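You operate a simulated robot arm through the tools that you are given. There is no shell and no other tool. Be economical: measure what you need, move in short steps, check, and stop when the job is done.

The job below is to be done with a simulated two-armed robot. You get a single attempt, and the scene is never put back.

TASK
Wipe up the spill on the right half of the grey work bench with the blue cloth and put it back.

The check looks at the end state, three seconds after you hand in, the way a careful person would. Anything else that was tipped, shoved, dropped, spilled or broken makes it a failure. Flat cloth is picked up by pressing the open fingertips on it (5 to 10 N) and closing them slowly along it; thin cloth reads only 2 to 8 mm in the jaws.

THE ROBOT
Two 7-joint arms with two-finger parallel grippers on one trunk, on a base that drives. Base frame: it is fixed to the floor where the robot stands at the start and does not move with it; the origin is under the middle of the robot, x ahead of it, y to its left, z up; the surface under the hand at the start is at about z = 85. Units: cm, degrees, N and s.
The left shoulder is at the start at [6, 18.9, 117.8], the right one opposite. With the tool pointing down near the work surface each hand reaches from about 10 to 66 cm from the robot's upright axis, wherever it stands, measured 20 degrees to its own side. Payload 3.43 kg a hand.
The tool frame of a hand sits at the grasp point between the pads (the TCP): z along the fingers, y along the line on which they close. The tips reach 3 cm beyond it. The gripper opens to 9.4 cm. The fingers are 2.8 cm wide and 1 cm thick; the gripper's body (5 by 9.6 cm) begins 5.5 cm behind the TCP.
Orientation is that of the tool frame in the base frame, as a unit quaternion [w, x, y, z]. With the fingers straight down and closing along the base's y, the tool's x points along the base's -x, its y along +y and its z along -z.

THE INTERFACE
- The arms move only by the tool jog_arm. It takes "left_rows", "right_rows" or both (then of equal length, played together; a hand with none holds still); each is a list of rows, each a list of 2 entries, a list of its own where there are three numbers: the shift along the tool's x, y, z in units of 150 mm (1.0 is 150 mm), then the turn, a rotation vector about the tool's x, y, z in units of 45 degrees (1.0 is 45 degrees). In form: [[[x, y, z], [ax, ay, az]], ...]. A call has 1 to 10 rows; each row is the pose to reach, as a shift and turn from the pose commanded when the call began, along the tool's axes at that moment. "left_claw" and "right_claw" are, for a hand that has rows, the opening, from 0 (shut) to 1 (fully open), set as the call begins (left out, the last holds). A call with a number of a shift or a turn outside -1 to 1 is refused whole. Each row takes 0.2 s and may step no farther than 5 cm and 8.6 degrees from the row before; otherwise, or with a gripper value out of range, the whole call is refused. A pose out of reach is approached as far as the arm can. The call stops where the force on the tool passes 40 N (or 10 N more than at its start, if that is more) or the arm is blocked; 0.2 s more then pass. The fingers move at their own pace (about 15.3 cm/s each) and stop on an object; they squeeze with about 34 N. The grip force told is the motor's: it shows also when the fingers shut on nothing. Time passes only in rows, and 0.2 s behind the last, so rows that repeat a pose let the fingers close. It gives the time, the measured TCP pose, the force on the tool (base axes), the opening and the grip force at its end, in the units of the frame above (readings bear some noise), with the torque about the TCP (base axes, N m) and any sound that the robot's microphone picked up.
- Cameras (640 x 400 px; columns grow to the right, rows downward): "scene" is now at [1.57, -1.07, 172.23]; the picture's right is [-0.14, -0.99, 0.00], its down [-0.79, 0.11, -0.61] and it looks along [0.60, -0.08, -0.79] (base axes); focal length 277 px, centre (320, 200). "left" rides on the left gripper at [7.6, -1.4, -10.3] in its tool frame; the picture's right is [0.18, 0.98, 0.00], its down [-0.75, 0.14, -0.64] and it looks along [-0.63, 0.12, 0.77] (tool axes); focal length 243 px, centre (320, 200). "right" rides on the right gripper at [7.6, 1.4, -10.3] in its tool frame; the picture's right is [-0.18, 0.98, 0.00], its down [-0.75, -0.14, -0.64] and it looks along [-0.63, -0.12, 0.77] (tool axes); focal length 243 px, centre (320, 200). There is no depth. A picture from a camera that has moved, and an enlarged one, comes with that camera's place and axes in the base frame and with its lens.
- capture(camera): a new picture of that camera. The clock stands still meanwhile.
- lift_body(by): slides the trunk up (or, below 0, down) by that many cm; the arms and the scene camera ride with it, the base frame stays. It gives what a move gives, with no picture.
- drive_base(legs): drives the robot by 1 to 6 legs, each [ahead, left, turn to the left] in cm, cm and degrees, along the robot's own axes; the way and the turn of a leg run together, so that a leg with both is an arc; at most 150 cm and 180 degrees a leg. The arms and the cameras ride along, it lands a little off, and it stops where it bumps. It gives what a move gives.
- pan_tilt(pan, tilt): turns the head with the scene camera to pan (to the left, within 86 degrees either way) and tilt (down, from -29 to 69), counted from straight ahead of the robot. It gives what a move gives.
- zoom(camera, box): a new picture of the part [left, top, right, bottom] of that camera's present view, enlarged. The clock stands still meanwhile.
- job_done(): hands the job in; it is judged then, once.

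Work in short steps. Places have to be worked out from the pictures, the camera data and where the tool is seen: move nearer, look again, correct. Check each grasp and each placing, and mend what went wrong. You have 120 turns and 100 pictures in all, those below and enlarged ones among them. Open the grippers and draw the arms clear of the work before you hand the job in, unless the task says otherwise; then end with one line.

The tools are called after "Emit:" as a command line: name --argument value ..., lists and objects as JSON in quotes. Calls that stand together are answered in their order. jog_arm: Moves the arms, as the interface text tells. Its arguments: {"type":"object","properties":{"left_rows":{"type":"array"},"left_claw":{"type":"number"},"right_rows":{"type":"array"},"right_claw":{"type":"number"}},"required":[]} The other tools are called the same way: lift_body (by) slides the trunk up or down; drive_base (legs) drives the base; pan_tilt (pan, tilt) turns the head that bears the scene camera; capture (camera) takes a picture; zoom (camera, box) takes an enlarged picture of a part of a camera's view; job_done () hands the job in.

At the start:

```text
time_s: 0.0
left_ee_pos: [44.98, 1.12, 104.83]
left_orientation: [0.0, 0.0, 1.0, 0.0]
left_wrist_force: [-0.4, 0.4, -0.7]
left_moment: [-0.01, -0.01, 0.02]
left_gripper_width: 9.38
left_gripper_force: 0.0
right_ee_pos: [30.3, -28.0, 111.89]
right_orientation: [0.0, 0.0, 1.0, 0.0]
right_wrist_force: [-0.7, -0.4, -0.1]
right_moment: [0.02, -0.02, 0.01]
right_gripper_width: 9.37
right_gripper_force: 0.0
trunk travel left (down, up): [-85.0, 14.0]
robot x, y, heading: [-0.12, -0.22, -0.2]
head pan, tilt: [-7.9, 52.5]
```

scene: 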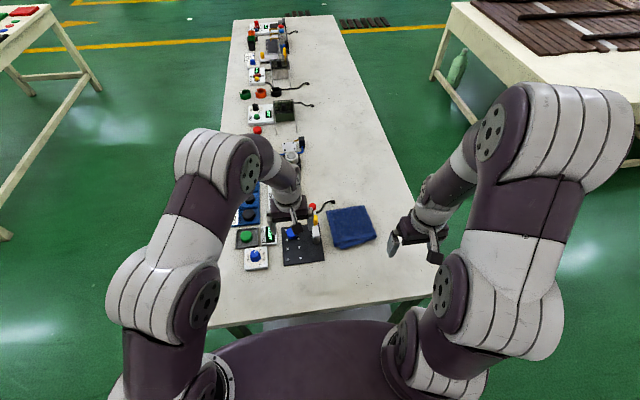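
right: 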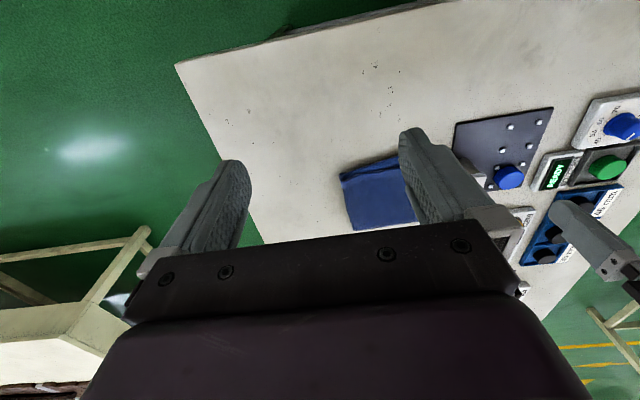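
left: 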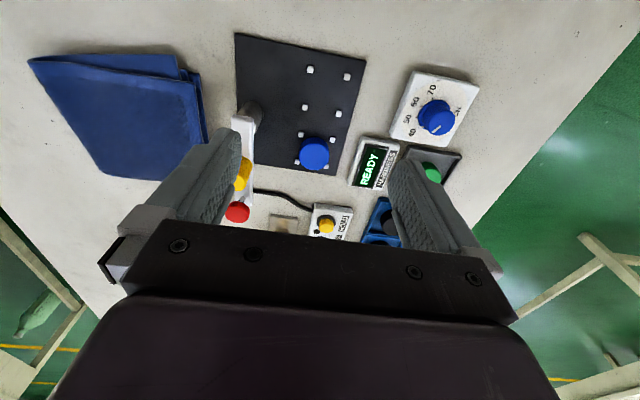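

I can see the folded blue cloth on the bench, but no spill yet. I'll enlarge the scene to look for it.

Emit:
zoom --camera "scene" --box '[210, 150, 450, 300]'

Emit:
zoom --camera "scene" --box '[220, 10, 440, 150]'

Emit:
zoom --camera "right" --box '[180, 20, 500, 220]'

```text
2.67 times, centred on (330, 225) of scene
camera zoom: at [1.57, -1.07, 172.23], right [-0.14, -0.99, 0.0], down [-0.79, 0.11, -0.61], along [0.6, -0.08, -0.79], focal length 738 px, centre (293, 133)
```

zoom: 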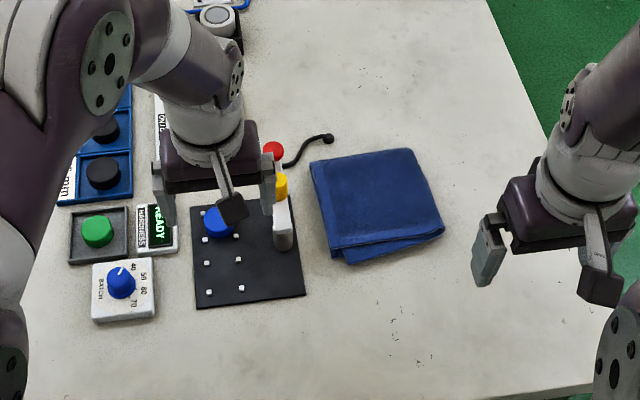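

```text
2.86 times, centred on (330, 80) of scene
camera zoom: at [1.57, -1.07, 172.23], right [-0.14, -0.99, 0.0], down [-0.79, 0.11, -0.61], along [0.6, -0.08, -0.79], focal length 791 px, centre (291, 543)
```

zoom: 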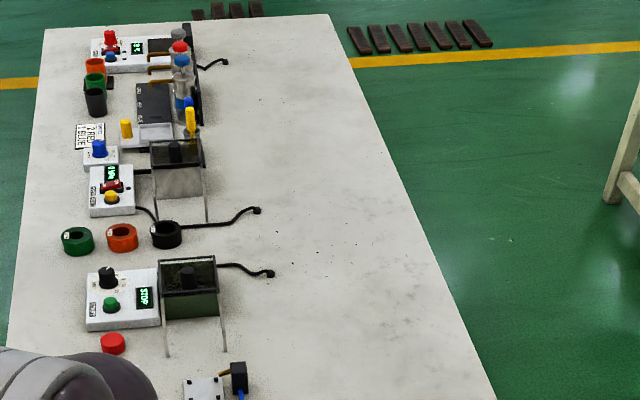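

```text
2.00 times, centred on (340, 120) of right
camera zoom: at [22.6, -26.53, 122.11], right [0.18, 0.98, 0.0], down [0.75, -0.14, 0.64], along [0.63, -0.12, -0.77], focal length 485 px, centre (280, 360)
```

zoom: 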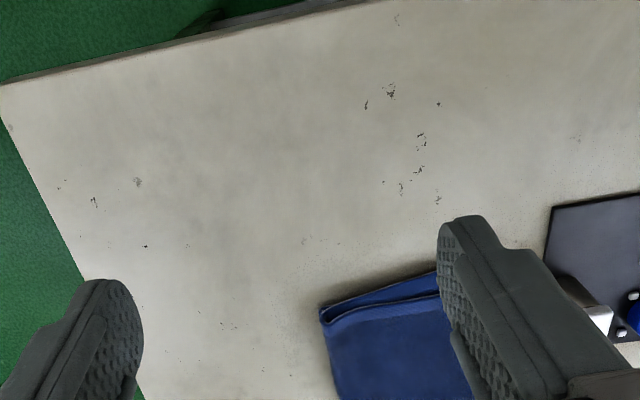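

No clear spill yet. I'll enlarge the bench areas in more detail, in case it is a pale or clear liquid.

Emit:
zoom --camera "scene" --box '[300, 100, 420, 175]'

Emit:
zoom --camera "scene" --box '[320, 230, 440, 305]'

Emit:
zoom --camera "scene" --box '[280, 50, 400, 125]'

Emit:
zoom --camera "left" --box '[0, 0, 320, 200]'

```text
5.33 times, centred on (360, 138) of scene
camera zoom: at [1.57, -1.07, 172.23], right [-0.14, -0.99, 0.0], down [-0.79, 0.11, -0.61], along [0.6, -0.08, -0.79], focal length 1476 px, centre (107, 533)
```

zoom: 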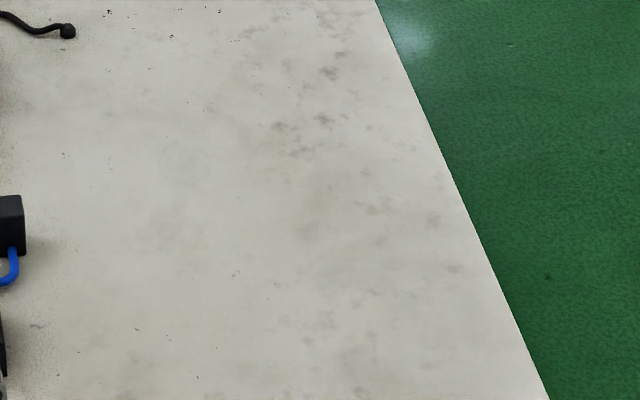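

```text
5.33 times, centred on (380, 268) of scene
camera zoom: at [1.57, -1.07, 172.23], right [-0.14, -0.99, 0.0], down [-0.79, 0.11, -0.61], along [0.6, -0.08, -0.79], focal length 1476 px, centre (0, -160)
```

zoom: 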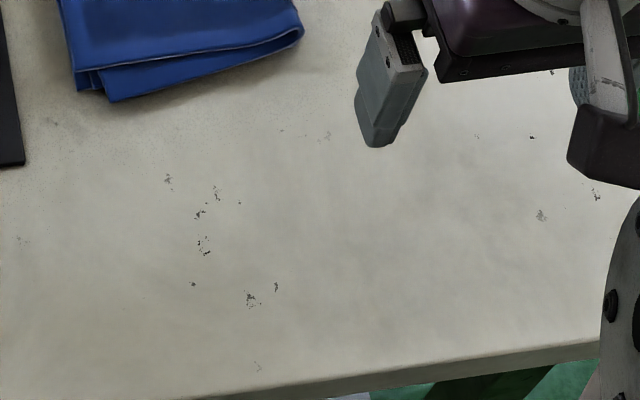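

```text
5.33 times, centred on (340, 88) of scene
camera zoom: at [1.57, -1.07, 172.23], right [-0.14, -0.99, 0.0], down [-0.79, 0.11, -0.61], along [0.6, -0.08, -0.79], focal length 1476 px, centre (213, 800)
```

zoom: 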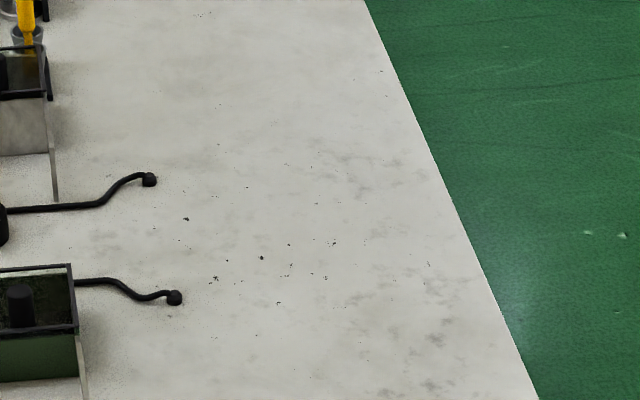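

```text
2.00 times, centred on (160, 100) of left
camera zoom: at [37.22, -0.29, 115.13], right [-0.18, 0.98, 0.0], down [0.75, 0.14, 0.64], along [0.63, 0.12, -0.77], focal length 485 px, centre (640, 400)
```

zoom: 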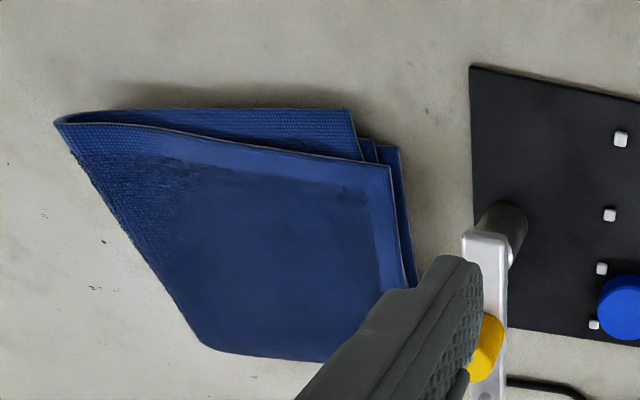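

There is still no spill visible here, and another bench may be the grey one. I'll look around with the head.

Emit:
pan_tilt --pan -60 --tilt 25

Emit:
capture --camera "scene"

Emit:
pan_tilt --pan 60 --tilt 25

Emit:
capture --camera "scene"

Emit:
pan_tilt --pan 0 --tilt 25

Emit:
capture --camera "scene"

```text
time_s: 1.2
left_ee_pos: [44.93, 1.12, 104.78]
left_orientation: [0.0, 0.0, 1.0, -0.001]
left_wrist_force: [-0.8, -0.4, 0.1]
left_moment: [0.01, 0.05, 0.01]
left_gripper_width: 9.39
left_gripper_force: 0.0
right_ee_pos: [30.36, -27.96, 111.71]
right_orientation: [0.0, 0.0, 1.0, -0.001]
right_wrist_force: [0.6, -0.2, -0.5]
right_moment: [0.02, 0.0, 0.0]
right_gripper_width: 9.41
right_gripper_force: 0.2
trunk travel left (down, up): [-85.0, 14.0]
robot x, y, heading: [0.19, -0.13, 0.0]
head pan, tilt: [-60.0, 25.0]
```

```text
89 pictures are left
camera scene: at [-1.21, -8.01, 176.31], right [-0.87, -0.5, 0.0], down [-0.21, 0.37, -0.91], along [0.45, -0.78, -0.42], focal length 277 px, centre (320, 200)
```

scene: 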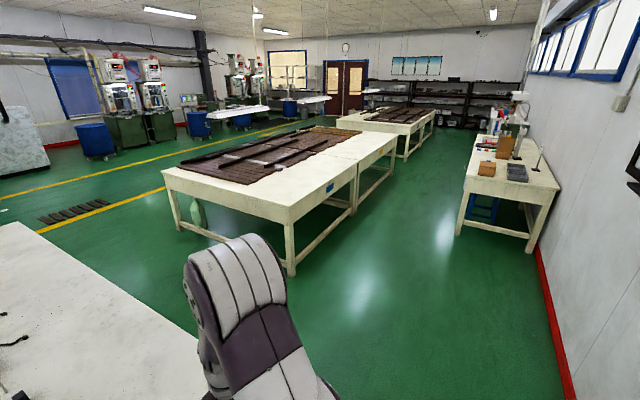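

```text
time_s: 3.2
left_ee_pos: [44.97, 1.04, 104.76]
left_orientation: [0.001, 0.0, 1.0, 0.0]
left_wrist_force: [-0.6, 1.2, 0.4]
left_moment: [0.0, 0.0, -0.01]
left_gripper_width: 9.42
left_gripper_force: 0.1
right_ee_pos: [30.4, -27.89, 111.92]
right_orientation: [0.001, 0.0, 1.0, 0.0]
right_wrist_force: [-0.1, -0.5, -0.1]
right_moment: [-0.02, 0.02, 0.05]
right_gripper_width: 9.37
right_gripper_force: 0.0
trunk travel left (down, up): [-85.0, 14.0]
robot x, y, heading: [-0.07, -0.14, -0.1]
head pan, tilt: [60.0, 25.0]
```

```text
88 pictures are left
camera scene: at [-1.21, 7.94, 176.31], right [0.87, -0.5, 0.0], down [-0.21, -0.37, -0.91], along [0.45, 0.78, -0.42], focal length 277 px, centre (320, 200)
```

scene: 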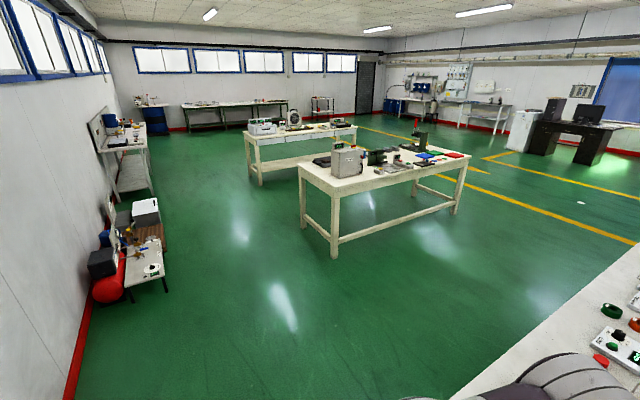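

```text
time_s: 4.5
left_ee_pos: [44.92, 1.16, 104.8]
left_orientation: [-0.001, -0.001, 1.0, 0.0]
left_wrist_force: [0.0, 0.0, -0.1]
left_moment: [0.0, 0.01, -0.03]
left_gripper_width: 9.39
left_gripper_force: 0.2
right_ee_pos: [30.28, -27.84, 111.86]
right_orientation: [-0.001, 0.001, 1.0, 0.001]
right_wrist_force: [-1.0, -0.7, 0.2]
right_moment: [-0.01, 0.03, 0.03]
right_gripper_width: 9.39
right_gripper_force: 0.1
trunk travel left (down, up): [-85.0, 14.0]
robot x, y, heading: [0.21, 0.09, -0.3]
head pan, tilt: [0.0, 25.0]
```

```text
87 pictures are left
camera scene: at [3.39, -0.03, 176.31], right [0.0, -1.0, 0.0], down [-0.42, 0.0, -0.91], along [0.91, 0.0, -0.42], focal length 277 px, centre (320, 200)
```

scene: 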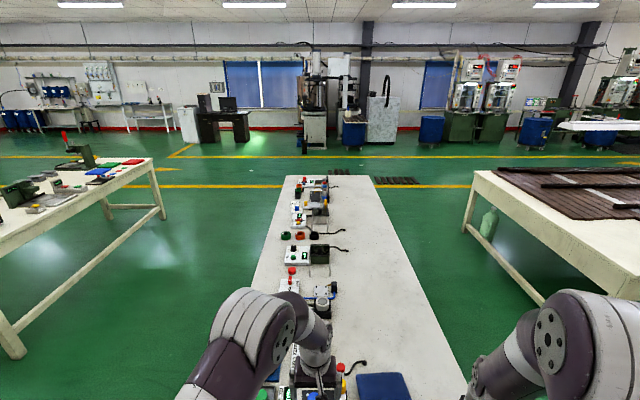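

The grey bench is this one: x runs from about 24 to 260, y from about -45 to +30. The faint grey mottling on its right side deserves a close look.

Emit:
zoom --camera "scene" --box '[320, 280, 480, 380]'

Emit:
zoom --camera "scene" --box '[310, 175, 470, 275]'

Emit:
pan_tilt --pan -25 --tilt 65

Emit:
capture --camera "scene"

```text
4.00 times, centred on (400, 330) of scene
camera zoom: at [3.39, -0.03, 176.31], right [0.0, -1.0, 0.0], down [-0.42, 0.0, -0.91], along [0.91, 0.0, -0.42], focal length 1107 px, centre (0, -320)
```

zoom: 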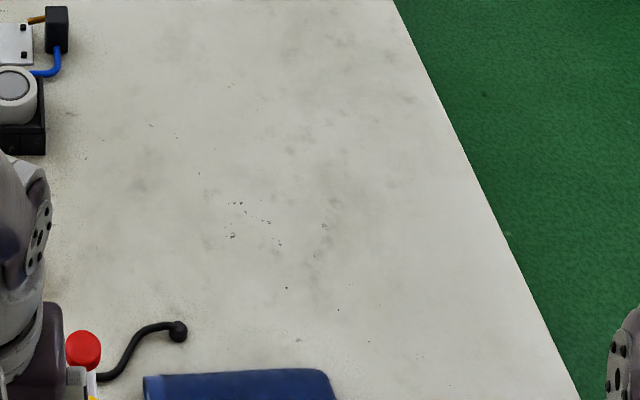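

```text
4.00 times, centred on (390, 225) of scene
camera zoom: at [3.39, -0.03, 176.31], right [0.0, -1.0, 0.0], down [-0.42, 0.0, -0.91], along [0.91, 0.0, -0.42], focal length 1107 px, centre (40, 100)
```

zoom: 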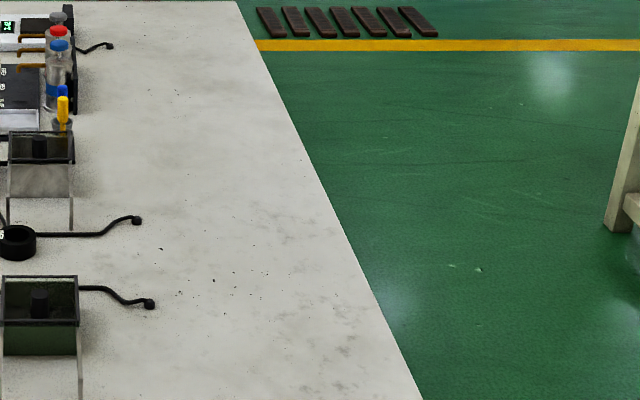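

```text
time_s: 5.6
left_ee_pos: [45.04, 1.14, 104.79]
left_orientation: [0.0, -0.001, 1.0, 0.001]
left_wrist_force: [0.5, 0.3, 0.6]
left_moment: [0.02, -0.01, 0.02]
left_gripper_width: 9.4
left_gripper_force: 0.1
right_ee_pos: [30.43, -27.99, 111.8]
right_orientation: [0.0, 0.0, 1.0, 0.0]
right_wrist_force: [0.5, -0.1, -0.5]
right_moment: [0.03, -0.02, 0.0]
right_gripper_width: 9.4
right_gripper_force: 0.0
trunk travel left (down, up): [-85.0, 14.0]
robot x, y, heading: [0.23, -0.0, -0.1]
head pan, tilt: [-25.0, 65.0]
```

```text
84 pictures are left
camera scene: at [-0.32, -2.6, 170.76], right [-0.42, -0.91, 0.0], down [-0.82, 0.38, -0.42], along [0.38, -0.18, -0.91], focal length 277 px, centre (320, 200)
```

scene: 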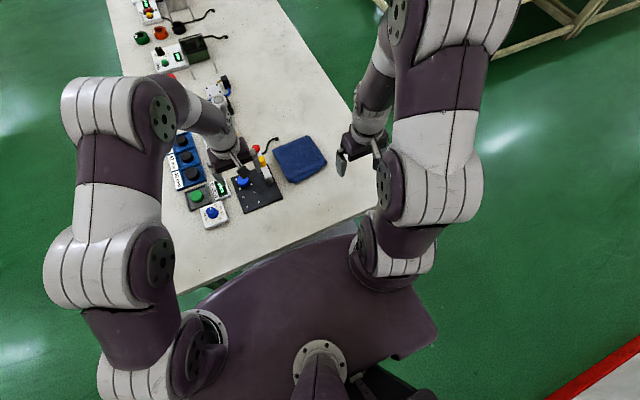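

The right forearm hides part of the bench. I'll move the right hand 15 cm ahead and 3 cm up, staying well above everything, and look with its own camera.

Emit:
jog_arm --right_rows '[[[-0.3, 0, -0.1], [0, 0, 0]], [[-0.6, 0, -0.2], [0, 0, 0]], [[-0.9, 0, -0.2], [0, 0, 0]], [[-1, 0, -0.2], [0, 0, 0]]]'

Emit:
capture --camera "right"

Emit:
capture --camera "scene"

```text
time_s: 6.6
left_ee_pos: [44.99, 1.04, 104.83]
left_orientation: [0.0, 0.0, 1.0, 0.0]
left_wrist_force: [-0.1, -0.2, -0.3]
left_moment: [0.0, 0.01, 0.01]
left_gripper_width: 9.39
left_gripper_force: 0.0
right_ee_pos: [45.32, -27.74, 114.59]
right_orientation: [-0.001, 0.0, 1.0, 0.0]
right_wrist_force: [-0.6, 0.1, -0.5]
right_moment: [-0.02, -0.03, -0.01]
right_gripper_width: 9.39
right_gripper_force: 0.1
trunk travel left (down, up): [-85.0, 14.0]
robot x, y, heading: [-0.08, 0.31, -0.1]
head pan, tilt: [-25.0, 65.0]
```

```text
83 pictures are left
camera right: at [37.47, -26.38, 124.85], right [0.18, 0.98, 0.0], down [0.75, -0.14, 0.64], along [0.63, -0.12, -0.77], focal length 243 px, centre (320, 200)
```

right: 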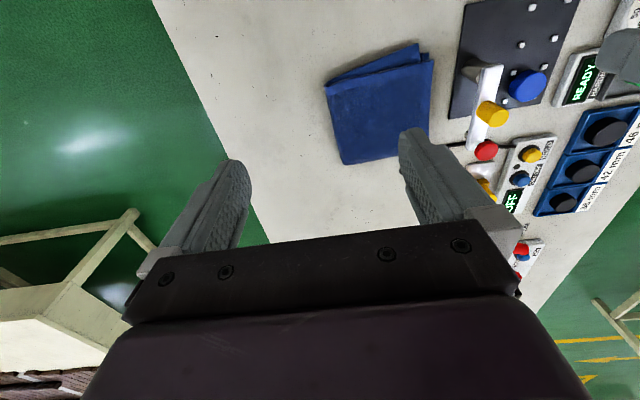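

```text
82 pictures are left
camera scene: at [-0.29, -2.62, 170.75], right [-0.42, -0.91, 0.0], down [-0.82, 0.38, -0.42], along [0.38, -0.18, -0.91], focal length 277 px, centre (320, 200)
```

scene: 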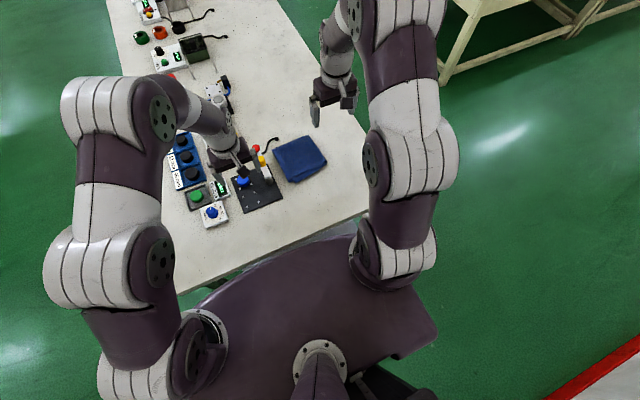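

The area by the right hand is clean of anything obvious. I'll enlarge what I have in fine detail, in case it is a thin transparent film.

Emit:
zoom --camera "right" --box '[160, 0, 320, 100]'

Emit:
zoom --camera "right" --box '[230, 100, 430, 225]'

Emit:
zoom --camera "scene" --box '[220, 60, 380, 160]'

Emit:
zoom --camera "scene" --box '[220, 150, 380, 250]'

```text
4.00 times, centred on (240, 50) of right
camera zoom: at [37.47, -26.38, 124.85], right [0.18, 0.98, 0.0], down [0.75, -0.14, 0.64], along [0.63, -0.12, -0.77], focal length 970 px, centre (640, 800)
```

zoom: 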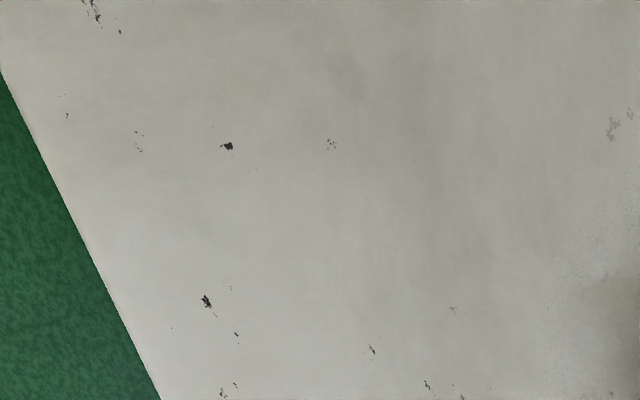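

```text
3.20 times, centred on (330, 162) of right
camera zoom: at [37.47, -26.38, 124.85], right [0.18, 0.98, 0.0], down [0.75, -0.14, 0.64], along [0.63, -0.12, -0.77], focal length 776 px, centre (288, 320)
```

zoom: 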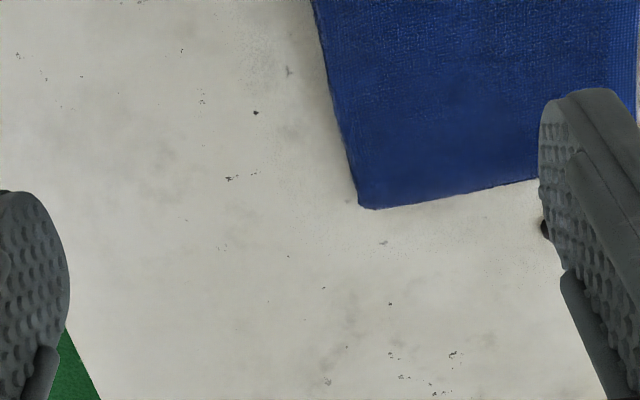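

```text
4.00 times, centred on (300, 110) of scene
camera zoom: at [-0.29, -2.62, 170.75], right [-0.42, -0.91, 0.0], down [-0.82, 0.38, -0.42], along [0.38, -0.18, -0.91], focal length 1107 px, centre (400, 560)
```

zoom: 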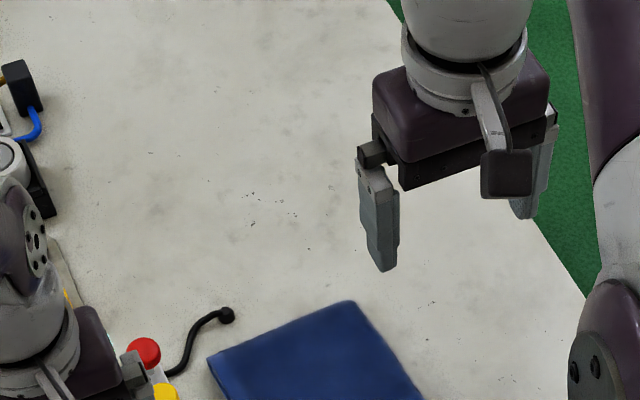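

```text
4.00 times, centred on (300, 200) of scene
camera zoom: at [-0.29, -2.62, 170.75], right [-0.42, -0.91, 0.0], down [-0.82, 0.38, -0.42], along [0.38, -0.18, -0.91], focal length 1107 px, centre (400, 200)
```

zoom: 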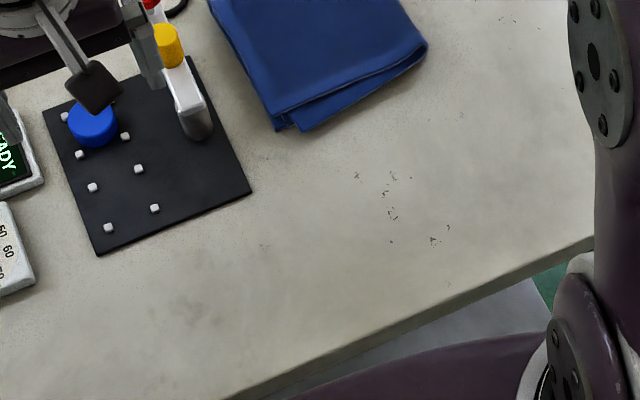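

Nothing can be made out from here. I'll raise the trunk for clearance and drive round to the right side of the bench, where the floor is free, to look down at the farther right half.

Emit:
lift_body --by 13

Emit:
drive_base --legs '[[-15, 0, 0], [0, -90, 0]]'

Emit:
pan_tilt --pan 35 --tilt 35

Emit:
capture --camera "scene"

```text
time_s: 8.2
left_ee_pos: [44.95, 1.15, 117.84]
left_orientation: [0.0, 0.0, 1.0, 0.0]
left_wrist_force: [0.0, 0.2, -0.1]
left_moment: [-0.01, 0.02, -0.03]
left_gripper_width: 9.41
left_gripper_force: 0.1
right_ee_pos: [45.15, -27.79, 127.62]
right_orientation: [0.0, 0.0, 1.0, 0.0]
right_wrist_force: [0.9, -0.1, -0.1]
right_moment: [-0.01, 0.0, 0.0]
right_gripper_width: 9.39
right_gripper_force: 0.0
trunk travel left (down, up): [-98.0, 1.0]
robot x, y, heading: [0.11, -0.37, 0.0]
head pan, tilt: [-25.0, 65.0]
```

```text
time_s: 13.8
left_ee_pos: [29.54, -87.53, 117.83]
left_orientation: [0.001, 0.003, 1.0, 0.0]
left_wrist_force: [0.4, 0.6, 0.3]
left_moment: [-0.02, -0.02, 0.0]
left_gripper_width: 9.41
left_gripper_force: 0.1
right_ee_pos: [29.6, -116.41, 127.65]
right_orientation: [0.0, 0.003, 1.0, 0.001]
right_wrist_force: [-0.1, -0.5, -0.1]
right_moment: [-0.04, 0.0, 0.0]
right_gripper_width: 9.41
right_gripper_force: 0.0
trunk travel left (down, up): [-98.0, 1.0]
robot x, y, heading: [-15.91, -88.28, -0.5]
head pan, tilt: [-25.0, 65.0]
```

```text
time_s: 15.1
left_ee_pos: [29.52, -87.52, 117.87]
left_orientation: [0.0, 0.003, 1.0, -0.001]
left_wrist_force: [0.8, -0.3, -1.1]
left_moment: [-0.05, 0.02, 0.0]
left_gripper_width: 9.36
left_gripper_force: 0.1
right_ee_pos: [29.49, -116.4, 127.53]
right_orientation: [0.0, 0.003, 1.0, 0.0]
right_wrist_force: [-0.2, -0.8, -0.5]
right_moment: [0.0, 0.01, -0.01]
right_gripper_width: 9.38
right_gripper_force: 0.1
trunk travel left (down, up): [-98.0, 1.0]
robot x, y, heading: [-15.43, -88.5, -0.4]
head pan, tilt: [35.0, 35.0]
```

```text
77 pictures are left
camera scene: at [-14.05, -83.39, 187.73], right [0.57, -0.82, 0.0], down [-0.47, -0.33, -0.82], along [0.67, 0.47, -0.57], focal length 277 px, centre (320, 200)
```

scene: 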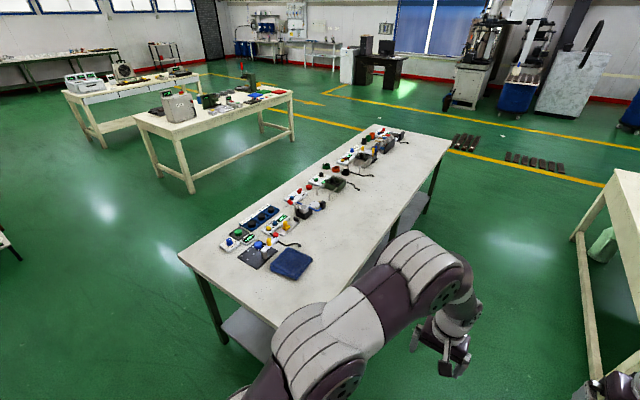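

The bench is in clear view now. I'll drive ahead alongside it and look down at it from the side.

Emit:
drive_base --legs '[[75, 0, 0]]'

Emit:
pan_tilt --pan 80 --tilt 50

Emit:
capture --camera "scene"

Emit:
pan_tilt --pan 40 --tilt 42

Emit:
capture --camera "scene"

```text
time_s: 19.1
left_ee_pos: [103.02, -86.15, 117.87]
left_orientation: [0.001, -0.008, 1.0, 0.0]
left_wrist_force: [0.0, 0.4, -0.6]
left_moment: [-0.05, 0.01, -0.01]
left_gripper_width: 9.37
left_gripper_force: 0.1
right_ee_pos: [103.47, -115.11, 127.51]
right_orientation: [0.0, -0.007, 1.0, 0.001]
right_wrist_force: [0.3, 0.3, -0.5]
right_moment: [0.01, 0.04, 0.0]
right_gripper_width: 9.4
right_gripper_force: 0.1
trunk travel left (down, up): [-98.0, 1.0]
robot x, y, heading: [58.33, -88.09, 0.8]
head pan, tilt: [35.0, 35.0]
```

```text
time_s: 20.2
left_ee_pos: [103.15, -86.25, 117.79]
left_orientation: [-0.001, -0.008, 1.0, 0.0]
left_wrist_force: [0.3, 0.2, 0.5]
left_moment: [-0.01, 0.01, -0.02]
left_gripper_width: 9.4
left_gripper_force: 0.1
right_ee_pos: [103.67, -115.24, 127.61]
right_orientation: [0.0, -0.008, 1.0, 0.0]
right_wrist_force: [-1.0, 0.2, -0.5]
right_moment: [-0.01, -0.03, 0.02]
right_gripper_width: 9.41
right_gripper_force: 0.1
trunk travel left (down, up): [-98.0, 1.0]
robot x, y, heading: [58.27, -87.92, 0.9]
head pan, tilt: [80.0, 50.0]
```

```text
76 pictures are left
camera scene: at [53.49, -80.59, 185.57], right [0.99, -0.16, 0.0], down [-0.12, -0.76, -0.64], along [0.1, 0.63, -0.77], focal length 277 px, centre (320, 200)
```

scene: 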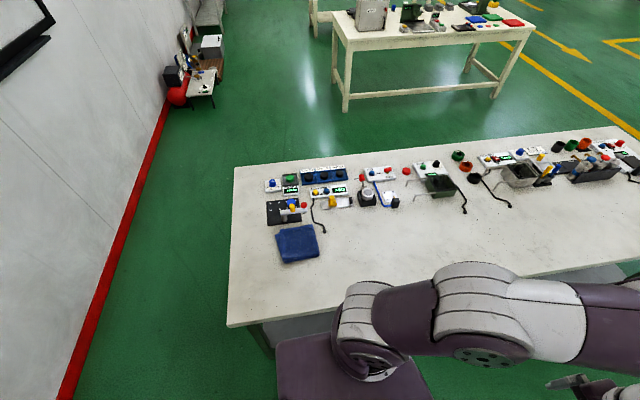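

```text
time_s: 21.3
left_ee_pos: [103.14, -86.3, 117.85]
left_orientation: [0.001, -0.008, 1.0, 0.0]
left_wrist_force: [-1.0, -0.6, 1.4]
left_moment: [0.0, -0.06, 0.03]
left_gripper_width: 9.4
left_gripper_force: 0.1
right_ee_pos: [103.7, -115.17, 127.54]
right_orientation: [0.0, -0.008, 1.0, -0.001]
right_wrist_force: [-0.3, 0.2, -0.1]
right_moment: [0.02, -0.03, -0.01]
right_gripper_width: 9.42
right_gripper_force: 0.0
trunk travel left (down, up): [-98.0, 1.0]
robot x, y, heading: [57.94, -88.09, 0.8]
head pan, tilt: [40.0, 42.0]
```

```text
75 pictures are left
camera scene: at [58.63, -82.72, 186.69], right [0.65, -0.76, 0.0], down [-0.51, -0.44, -0.74], along [0.56, 0.49, -0.67], focal length 277 px, centre (320, 200)
```

scene: 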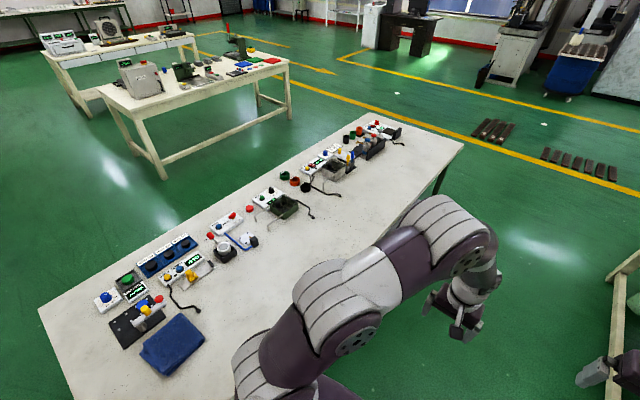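

From this long side, "right half" would mean the far end (x above about 140). I'll drive on and look there.

Emit:
drive_base --legs '[[110, 0, 0]]'

Emit:
pan_tilt --pan 80 --tilt 50

Emit:
capture --camera "scene"

Emit:
zoom --camera "scene" --box '[200, 130, 520, 330]'

```text
time_s: 27.2
left_ee_pos: [218.25, -89.56, 117.79]
left_orientation: [0.0, 0.016, 1.0, 0.0]
left_wrist_force: [-0.2, -0.3, 1.0]
left_moment: [0.0, 0.04, 0.01]
left_gripper_width: 9.4
left_gripper_force: 0.1
right_ee_pos: [217.38, -118.45, 127.66]
right_orientation: [0.0, 0.016, 1.0, 0.0]
right_wrist_force: [0.0, -0.3, 0.8]
right_moment: [-0.01, 0.01, -0.01]
right_gripper_width: 9.39
right_gripper_force: 0.1
trunk travel left (down, up): [-98.0, 1.0]
robot x, y, heading: [173.07, -89.2, -1.7]
head pan, tilt: [40.0, 42.0]
```

```text
time_s: 28.2
left_ee_pos: [218.15, -89.58, 117.79]
left_orientation: [0.001, 0.017, 1.0, 0.001]
left_wrist_force: [0.5, -0.2, 0.3]
left_moment: [-0.01, -0.01, 0.03]
left_gripper_width: 9.4
left_gripper_force: 0.0
right_ee_pos: [217.48, -118.46, 127.54]
right_orientation: [0.001, 0.017, 1.0, 0.0]
right_wrist_force: [-0.4, 0.5, -0.2]
right_moment: [0.01, -0.01, -0.01]
right_gripper_width: 9.41
right_gripper_force: 0.1
trunk travel left (down, up): [-98.0, 1.0]
robot x, y, heading: [173.76, -89.08, -1.7]
head pan, tilt: [80.0, 50.0]
```

```text
74 pictures are left
camera scene: at [168.98, -81.43, 185.57], right [0.98, -0.21, 0.0], down [-0.16, -0.75, -0.64], along [0.13, 0.63, -0.77], focal length 277 px, centre (320, 200)
```

scene: 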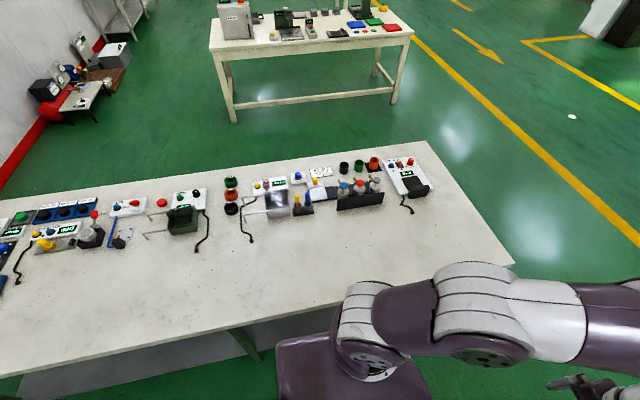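

```text
2.00 times, centred on (360, 230) of scene
camera zoom: at [168.98, -81.43, 185.57], right [0.98, -0.21, 0.0], down [-0.16, -0.75, -0.64], along [0.13, 0.63, -0.77], focal length 554 px, centre (240, 140)
```

zoom: 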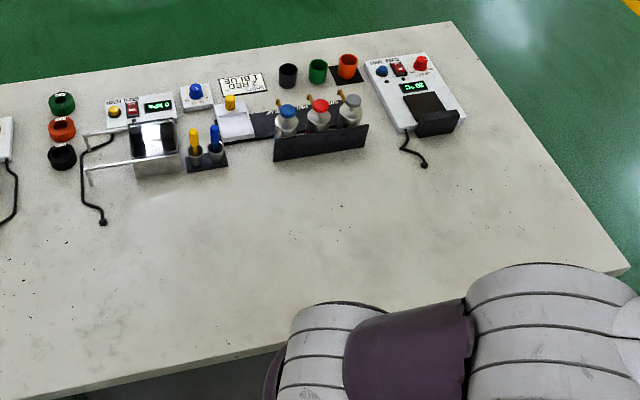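

Still no clear puddle, though the arm hides the near-right corner. I'll turn to face the bench so that both wrist cameras and the scene camera look straight at the right half.

Emit:
drive_base --legs '[[0, -8, 0], [0, 0, 91.7]]'

Emit:
pan_tilt --pan 0 --tilt 50

Emit:
capture --camera "scene"

Emit:
capture --camera "right"

Emit:
capture --camera "left"

```text
time_s: 33.2
left_ee_pos: [171.0, -52.3, 117.8]
left_orientation: [0.0, 0.714, -0.7, 0.0]
left_wrist_force: [-0.2, -0.3, -0.5]
left_moment: [0.03, 0.01, -0.01]
left_gripper_width: 9.43
left_gripper_force: 0.0
right_ee_pos: [199.84, -51.45, 127.59]
right_orientation: [0.0, 0.714, -0.7, 0.0]
right_wrist_force: [0.2, -0.2, -0.8]
right_moment: [0.0, 0.04, -0.01]
right_gripper_width: 9.41
right_gripper_force: 0.0
trunk travel left (down, up): [-98.0, 1.0]
robot x, y, heading: [173.18, -97.6, 91.3]
head pan, tilt: [80.0, 50.0]
```

```text
time_s: 34.8
left_ee_pos: [170.86, -52.27, 117.68]
left_orientation: [0.0, 0.714, -0.7, 0.0]
left_wrist_force: [0.2, -0.5, 0.6]
left_moment: [-0.01, -0.01, 0.04]
left_gripper_width: 9.4
left_gripper_force: 0.1
right_ee_pos: [199.85, -51.4, 127.61]
right_orientation: [0.0, 0.714, -0.7, 0.0]
right_wrist_force: [1.0, 0.4, -0.7]
right_moment: [0.03, 0.01, -0.02]
right_gripper_width: 9.4
right_gripper_force: 0.1
trunk travel left (down, up): [-98.0, 1.0]
robot x, y, heading: [172.89, -97.2, 91.0]
head pan, tilt: [0.0, 50.0]
```

```text
72 pictures are left
camera scene: at [173.08, -95.51, 185.56], right [1.0, 0.02, 0.0], down [0.02, -0.77, -0.64], along [-0.01, 0.64, -0.77], focal length 277 px, centre (320, 200)
```

scene: 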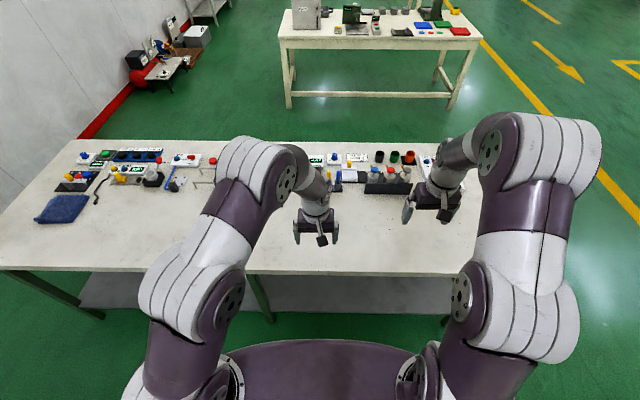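

```text
71 pictures are left
camera right: at [198.46, -59.13, 137.87], right [-0.99, 0.16, 0.0], down [0.13, 0.76, 0.64], along [0.11, 0.63, -0.77], focal length 243 px, centre (320, 200)
```

right: 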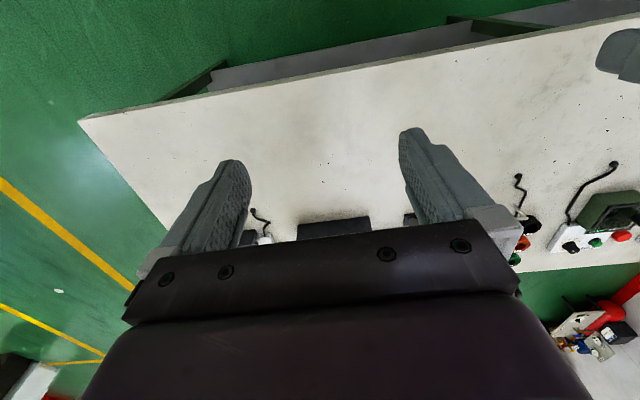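

```text
70 pictures are left
camera left: at [172.38, -59.79, 128.12], right [-0.98, -0.2, 0.0], down [-0.16, 0.75, 0.64], along [-0.13, 0.63, -0.77], focal length 243 px, centre (320, 200)
```

left: 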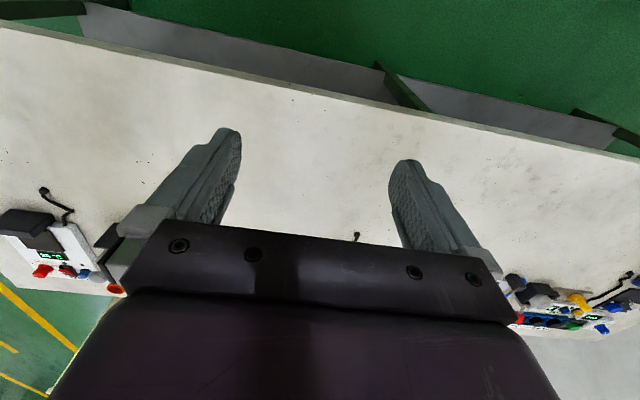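

No obvious puddle even here. I'll scan the visible surface in enlarged views.

Emit:
zoom --camera "left" --box '[200, 60, 440, 210]'

Emit:
zoom --camera "right" --box '[80, 70, 320, 220]'

Emit:
zoom --camera "right" --box '[300, 40, 540, 190]'

Emit:
zoom --camera "left" --box '[400, 80, 640, 230]'

Emit:
zoom --camera "left" --box '[0, 30, 240, 180]'

```text
2.67 times, centred on (320, 135) of left
camera zoom: at [172.38, -59.79, 128.12], right [-0.98, -0.2, 0.0], down [-0.16, 0.75, 0.64], along [-0.13, 0.63, -0.77], focal length 647 px, centre (320, 373)
```

zoom: 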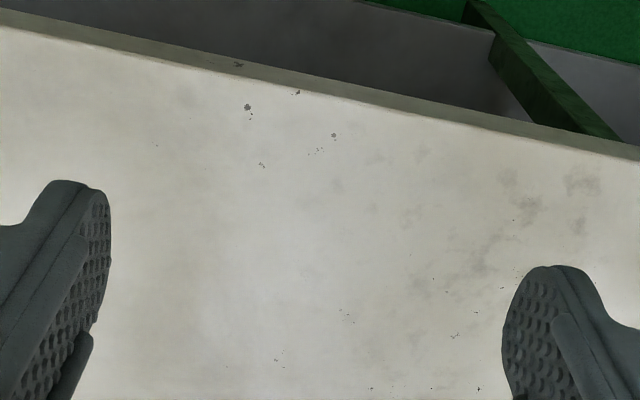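

```text
2.67 times, centred on (200, 145) of right
camera zoom: at [198.46, -59.13, 137.87], right [-0.99, 0.16, 0.0], down [0.13, 0.76, 0.64], along [0.11, 0.63, -0.77], focal length 647 px, centre (640, 347)
```

zoom: 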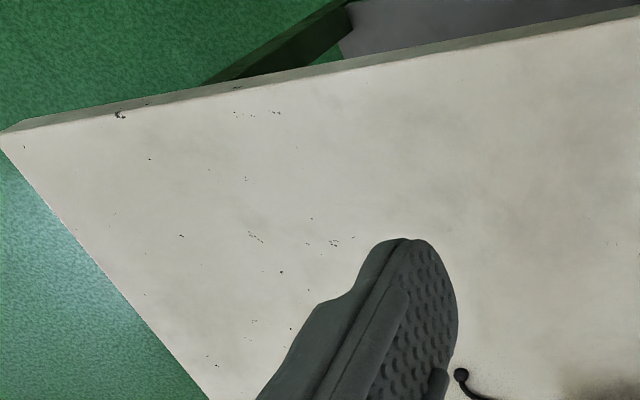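

```text
2.67 times, centred on (420, 115) of right
camera zoom: at [198.46, -59.13, 137.87], right [-0.99, 0.16, 0.0], down [0.13, 0.76, 0.64], along [0.11, 0.63, -0.77], focal length 647 px, centre (53, 427)
```

zoom: 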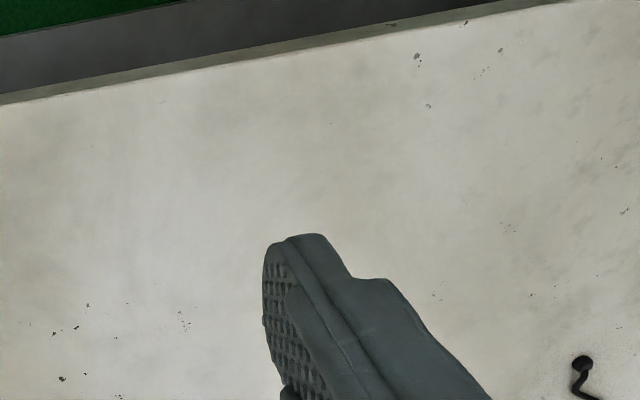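

```text
2.67 times, centred on (520, 155) of left
camera zoom: at [172.38, -59.79, 128.12], right [-0.98, -0.2, 0.0], down [-0.16, 0.75, 0.64], along [-0.13, 0.63, -0.77], focal length 647 px, centre (-213, 320)
```

zoom: 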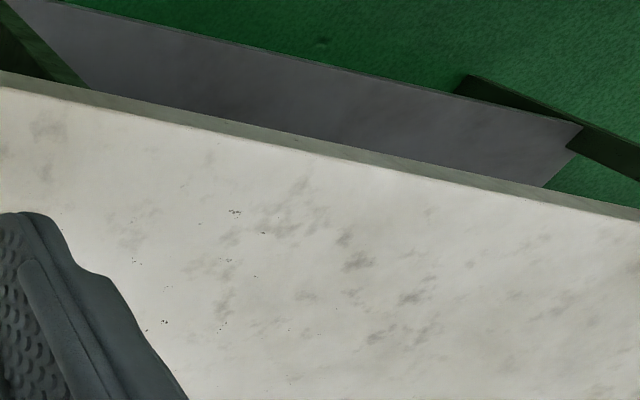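

```text
2.67 times, centred on (120, 105) of left
camera zoom: at [172.38, -59.79, 128.12], right [-0.98, -0.2, 0.0], down [-0.16, 0.75, 0.64], along [-0.13, 0.63, -0.77], focal length 647 px, centre (853, 453)
```

zoom: 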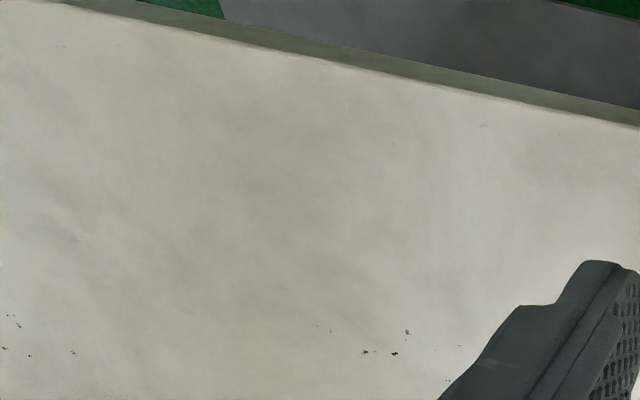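

The faint mottling is densest around x = 110–150, y = -35. I'll drive 60 cm to the left for a direct view of that stretch and the rest towards the cloth.

Emit:
drive_base --legs '[[0, 65, 0]]'

Emit:
capture --camera "left"

Emit:
capture --camera "right"

Emit:
capture --camera "scene"

```text
time_s: 38.4
left_ee_pos: [105.32, -53.37, 117.81]
left_orientation: [0.001, 0.712, -0.702, -0.001]
left_wrist_force: [0.2, 0.5, 0.5]
left_moment: [-0.01, 0.01, 0.03]
left_gripper_width: 9.41
left_gripper_force: 0.1
right_ee_pos: [134.24, -52.77, 127.59]
right_orientation: [0.001, 0.712, -0.702, -0.001]
right_wrist_force: [0.6, 0.5, 0.1]
right_moment: [0.0, 0.02, 0.03]
right_gripper_width: 9.4
right_gripper_force: 0.1
trunk travel left (down, up): [-98.0, 1.0]
robot x, y, heading: [106.8, -97.9, 91.2]
head pan, tilt: [0.0, 50.0]
```

```text
64 pictures are left
camera left: at [106.71, -60.89, 128.12], right [-0.98, -0.2, 0.0], down [-0.15, 0.75, 0.64], along [-0.13, 0.63, -0.77], focal length 243 px, centre (320, 200)
```

left: 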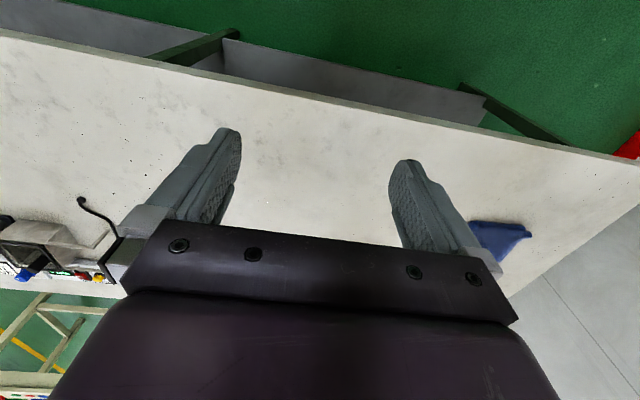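

```text
63 pictures are left
camera right: at [132.8, -60.38, 137.84], right [-0.99, 0.17, 0.0], down [0.13, 0.76, 0.64], along [0.11, 0.63, -0.77], focal length 243 px, centre (320, 200)
```

right: 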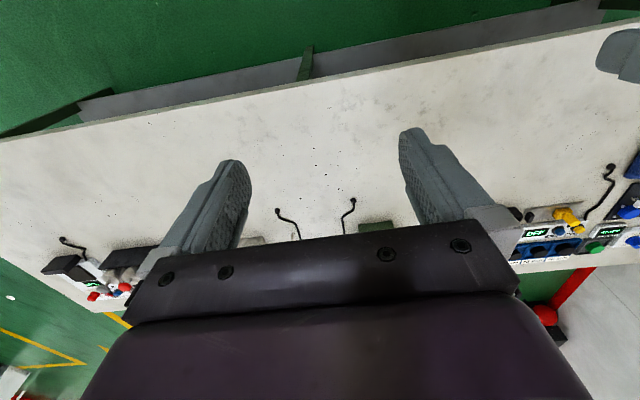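

```text
62 pictures are left
camera scene: at [107.27, -96.6, 185.56], right [1.0, 0.01, 0.0], down [0.01, -0.77, -0.64], along [-0.01, 0.64, -0.77], focal length 277 px, centre (320, 200)
```

scene: 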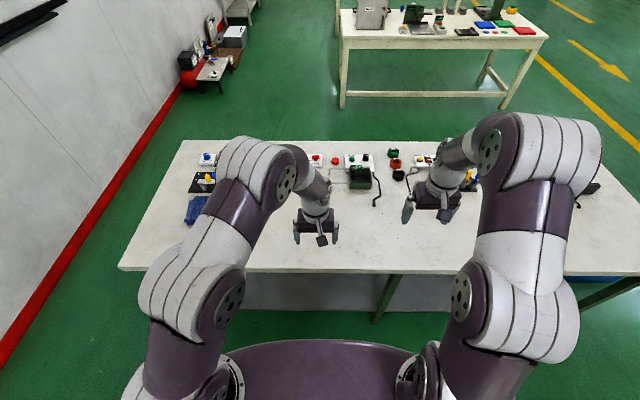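

Nothing again at x = 80–160. One more stretch, x = 25–80 around the cloth, remains to be seen from this side.

Emit:
drive_base --legs '[[0, 42, 0]]'

Emit:
capture --camera "left"

Emit:
capture --camera "right"

Emit:
capture --camera "scene"

```text
time_s: 41.0
left_ee_pos: [63.95, -53.89, 117.67]
left_orientation: [0.001, 0.711, -0.703, -0.001]
left_wrist_force: [-0.2, -0.3, 0.3]
left_moment: [-0.03, 0.0, -0.01]
left_gripper_width: 9.37
left_gripper_force: 0.1
right_ee_pos: [92.94, -53.38, 127.55]
right_orientation: [0.001, 0.711, -0.703, 0.0]
right_wrist_force: [0.5, 0.8, 0.1]
right_moment: [-0.03, -0.01, 0.01]
right_gripper_width: 9.43
right_gripper_force: 0.0
trunk travel left (down, up): [-98.0, 1.0]
robot x, y, heading: [65.47, -98.94, 90.5]
head pan, tilt: [0.0, 50.0]
```

```text
61 pictures are left
camera left: at [65.47, -61.43, 128.12], right [-0.98, -0.2, 0.0], down [-0.15, 0.75, 0.64], along [-0.13, 0.63, -0.77], focal length 243 px, centre (320, 200)
```

left: 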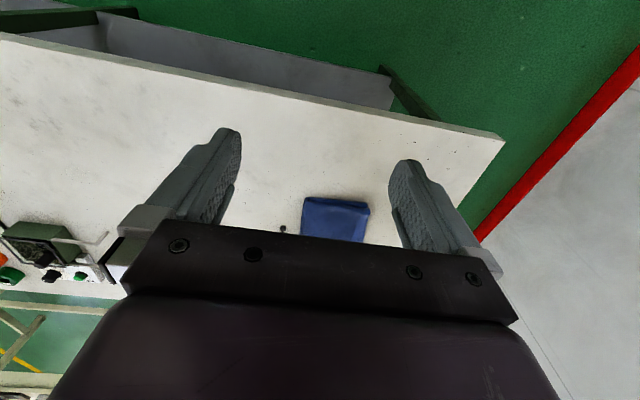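

```text
60 pictures are left
camera right: at [91.56, -60.95, 137.83], right [-0.99, 0.17, 0.0], down [0.13, 0.76, 0.64], along [0.11, 0.63, -0.77], focal length 243 px, centre (320, 200)
```

right: 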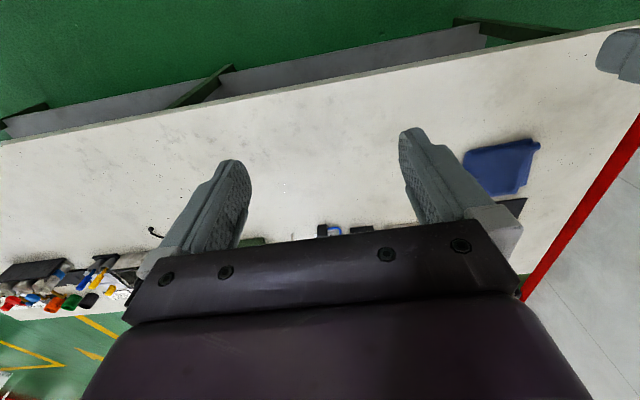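

```text
59 pictures are left
camera scene: at [65.99, -97.15, 185.56], right [1.0, 0.01, 0.0], down [0.01, -0.77, -0.64], along [-0.01, 0.64, -0.77], focal length 277 px, centre (320, 200)
```

scene: 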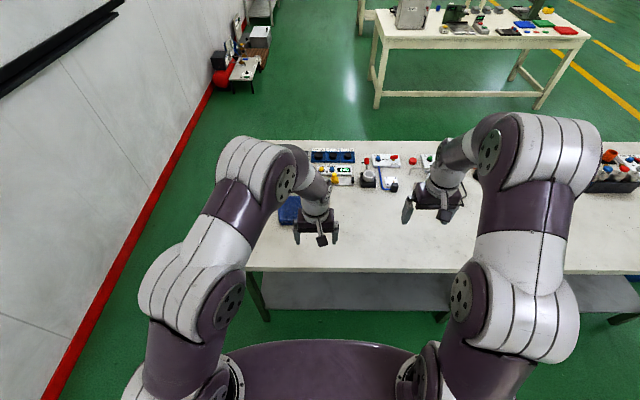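

There's a tiny bright speck pattern in the right picture near (285,187). I'll enlarge it.

Emit:
zoom --camera "right" --box '[235, 140, 395, 240]'

Emit:
zoom --camera "scene" --box '[330, 175, 490, 275]'

```text
4.00 times, centred on (315, 190) of right
camera zoom: at [91.56, -60.95, 137.83], right [-0.99, 0.17, 0.0], down [0.13, 0.76, 0.64], along [0.11, 0.63, -0.77], focal length 970 px, centre (340, 240)
```

zoom: 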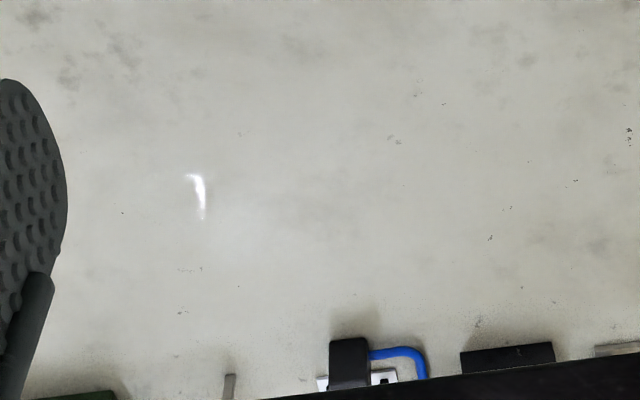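

```text
4.00 times, centred on (410, 225) of scene
camera zoom: at [65.99, -97.15, 185.56], right [1.0, 0.01, 0.0], down [0.01, -0.77, -0.64], along [-0.01, 0.64, -0.77], focal length 1107 px, centre (-40, 100)
```

zoom: 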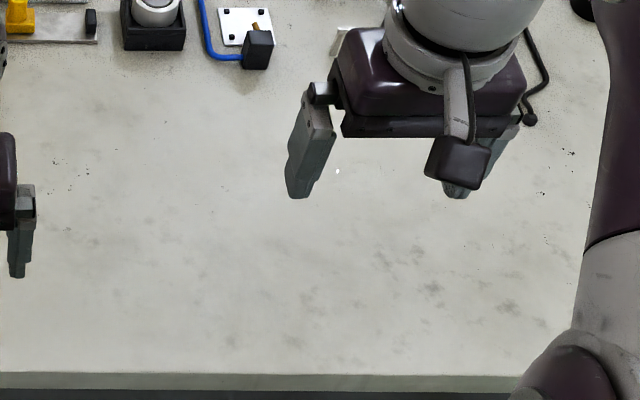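

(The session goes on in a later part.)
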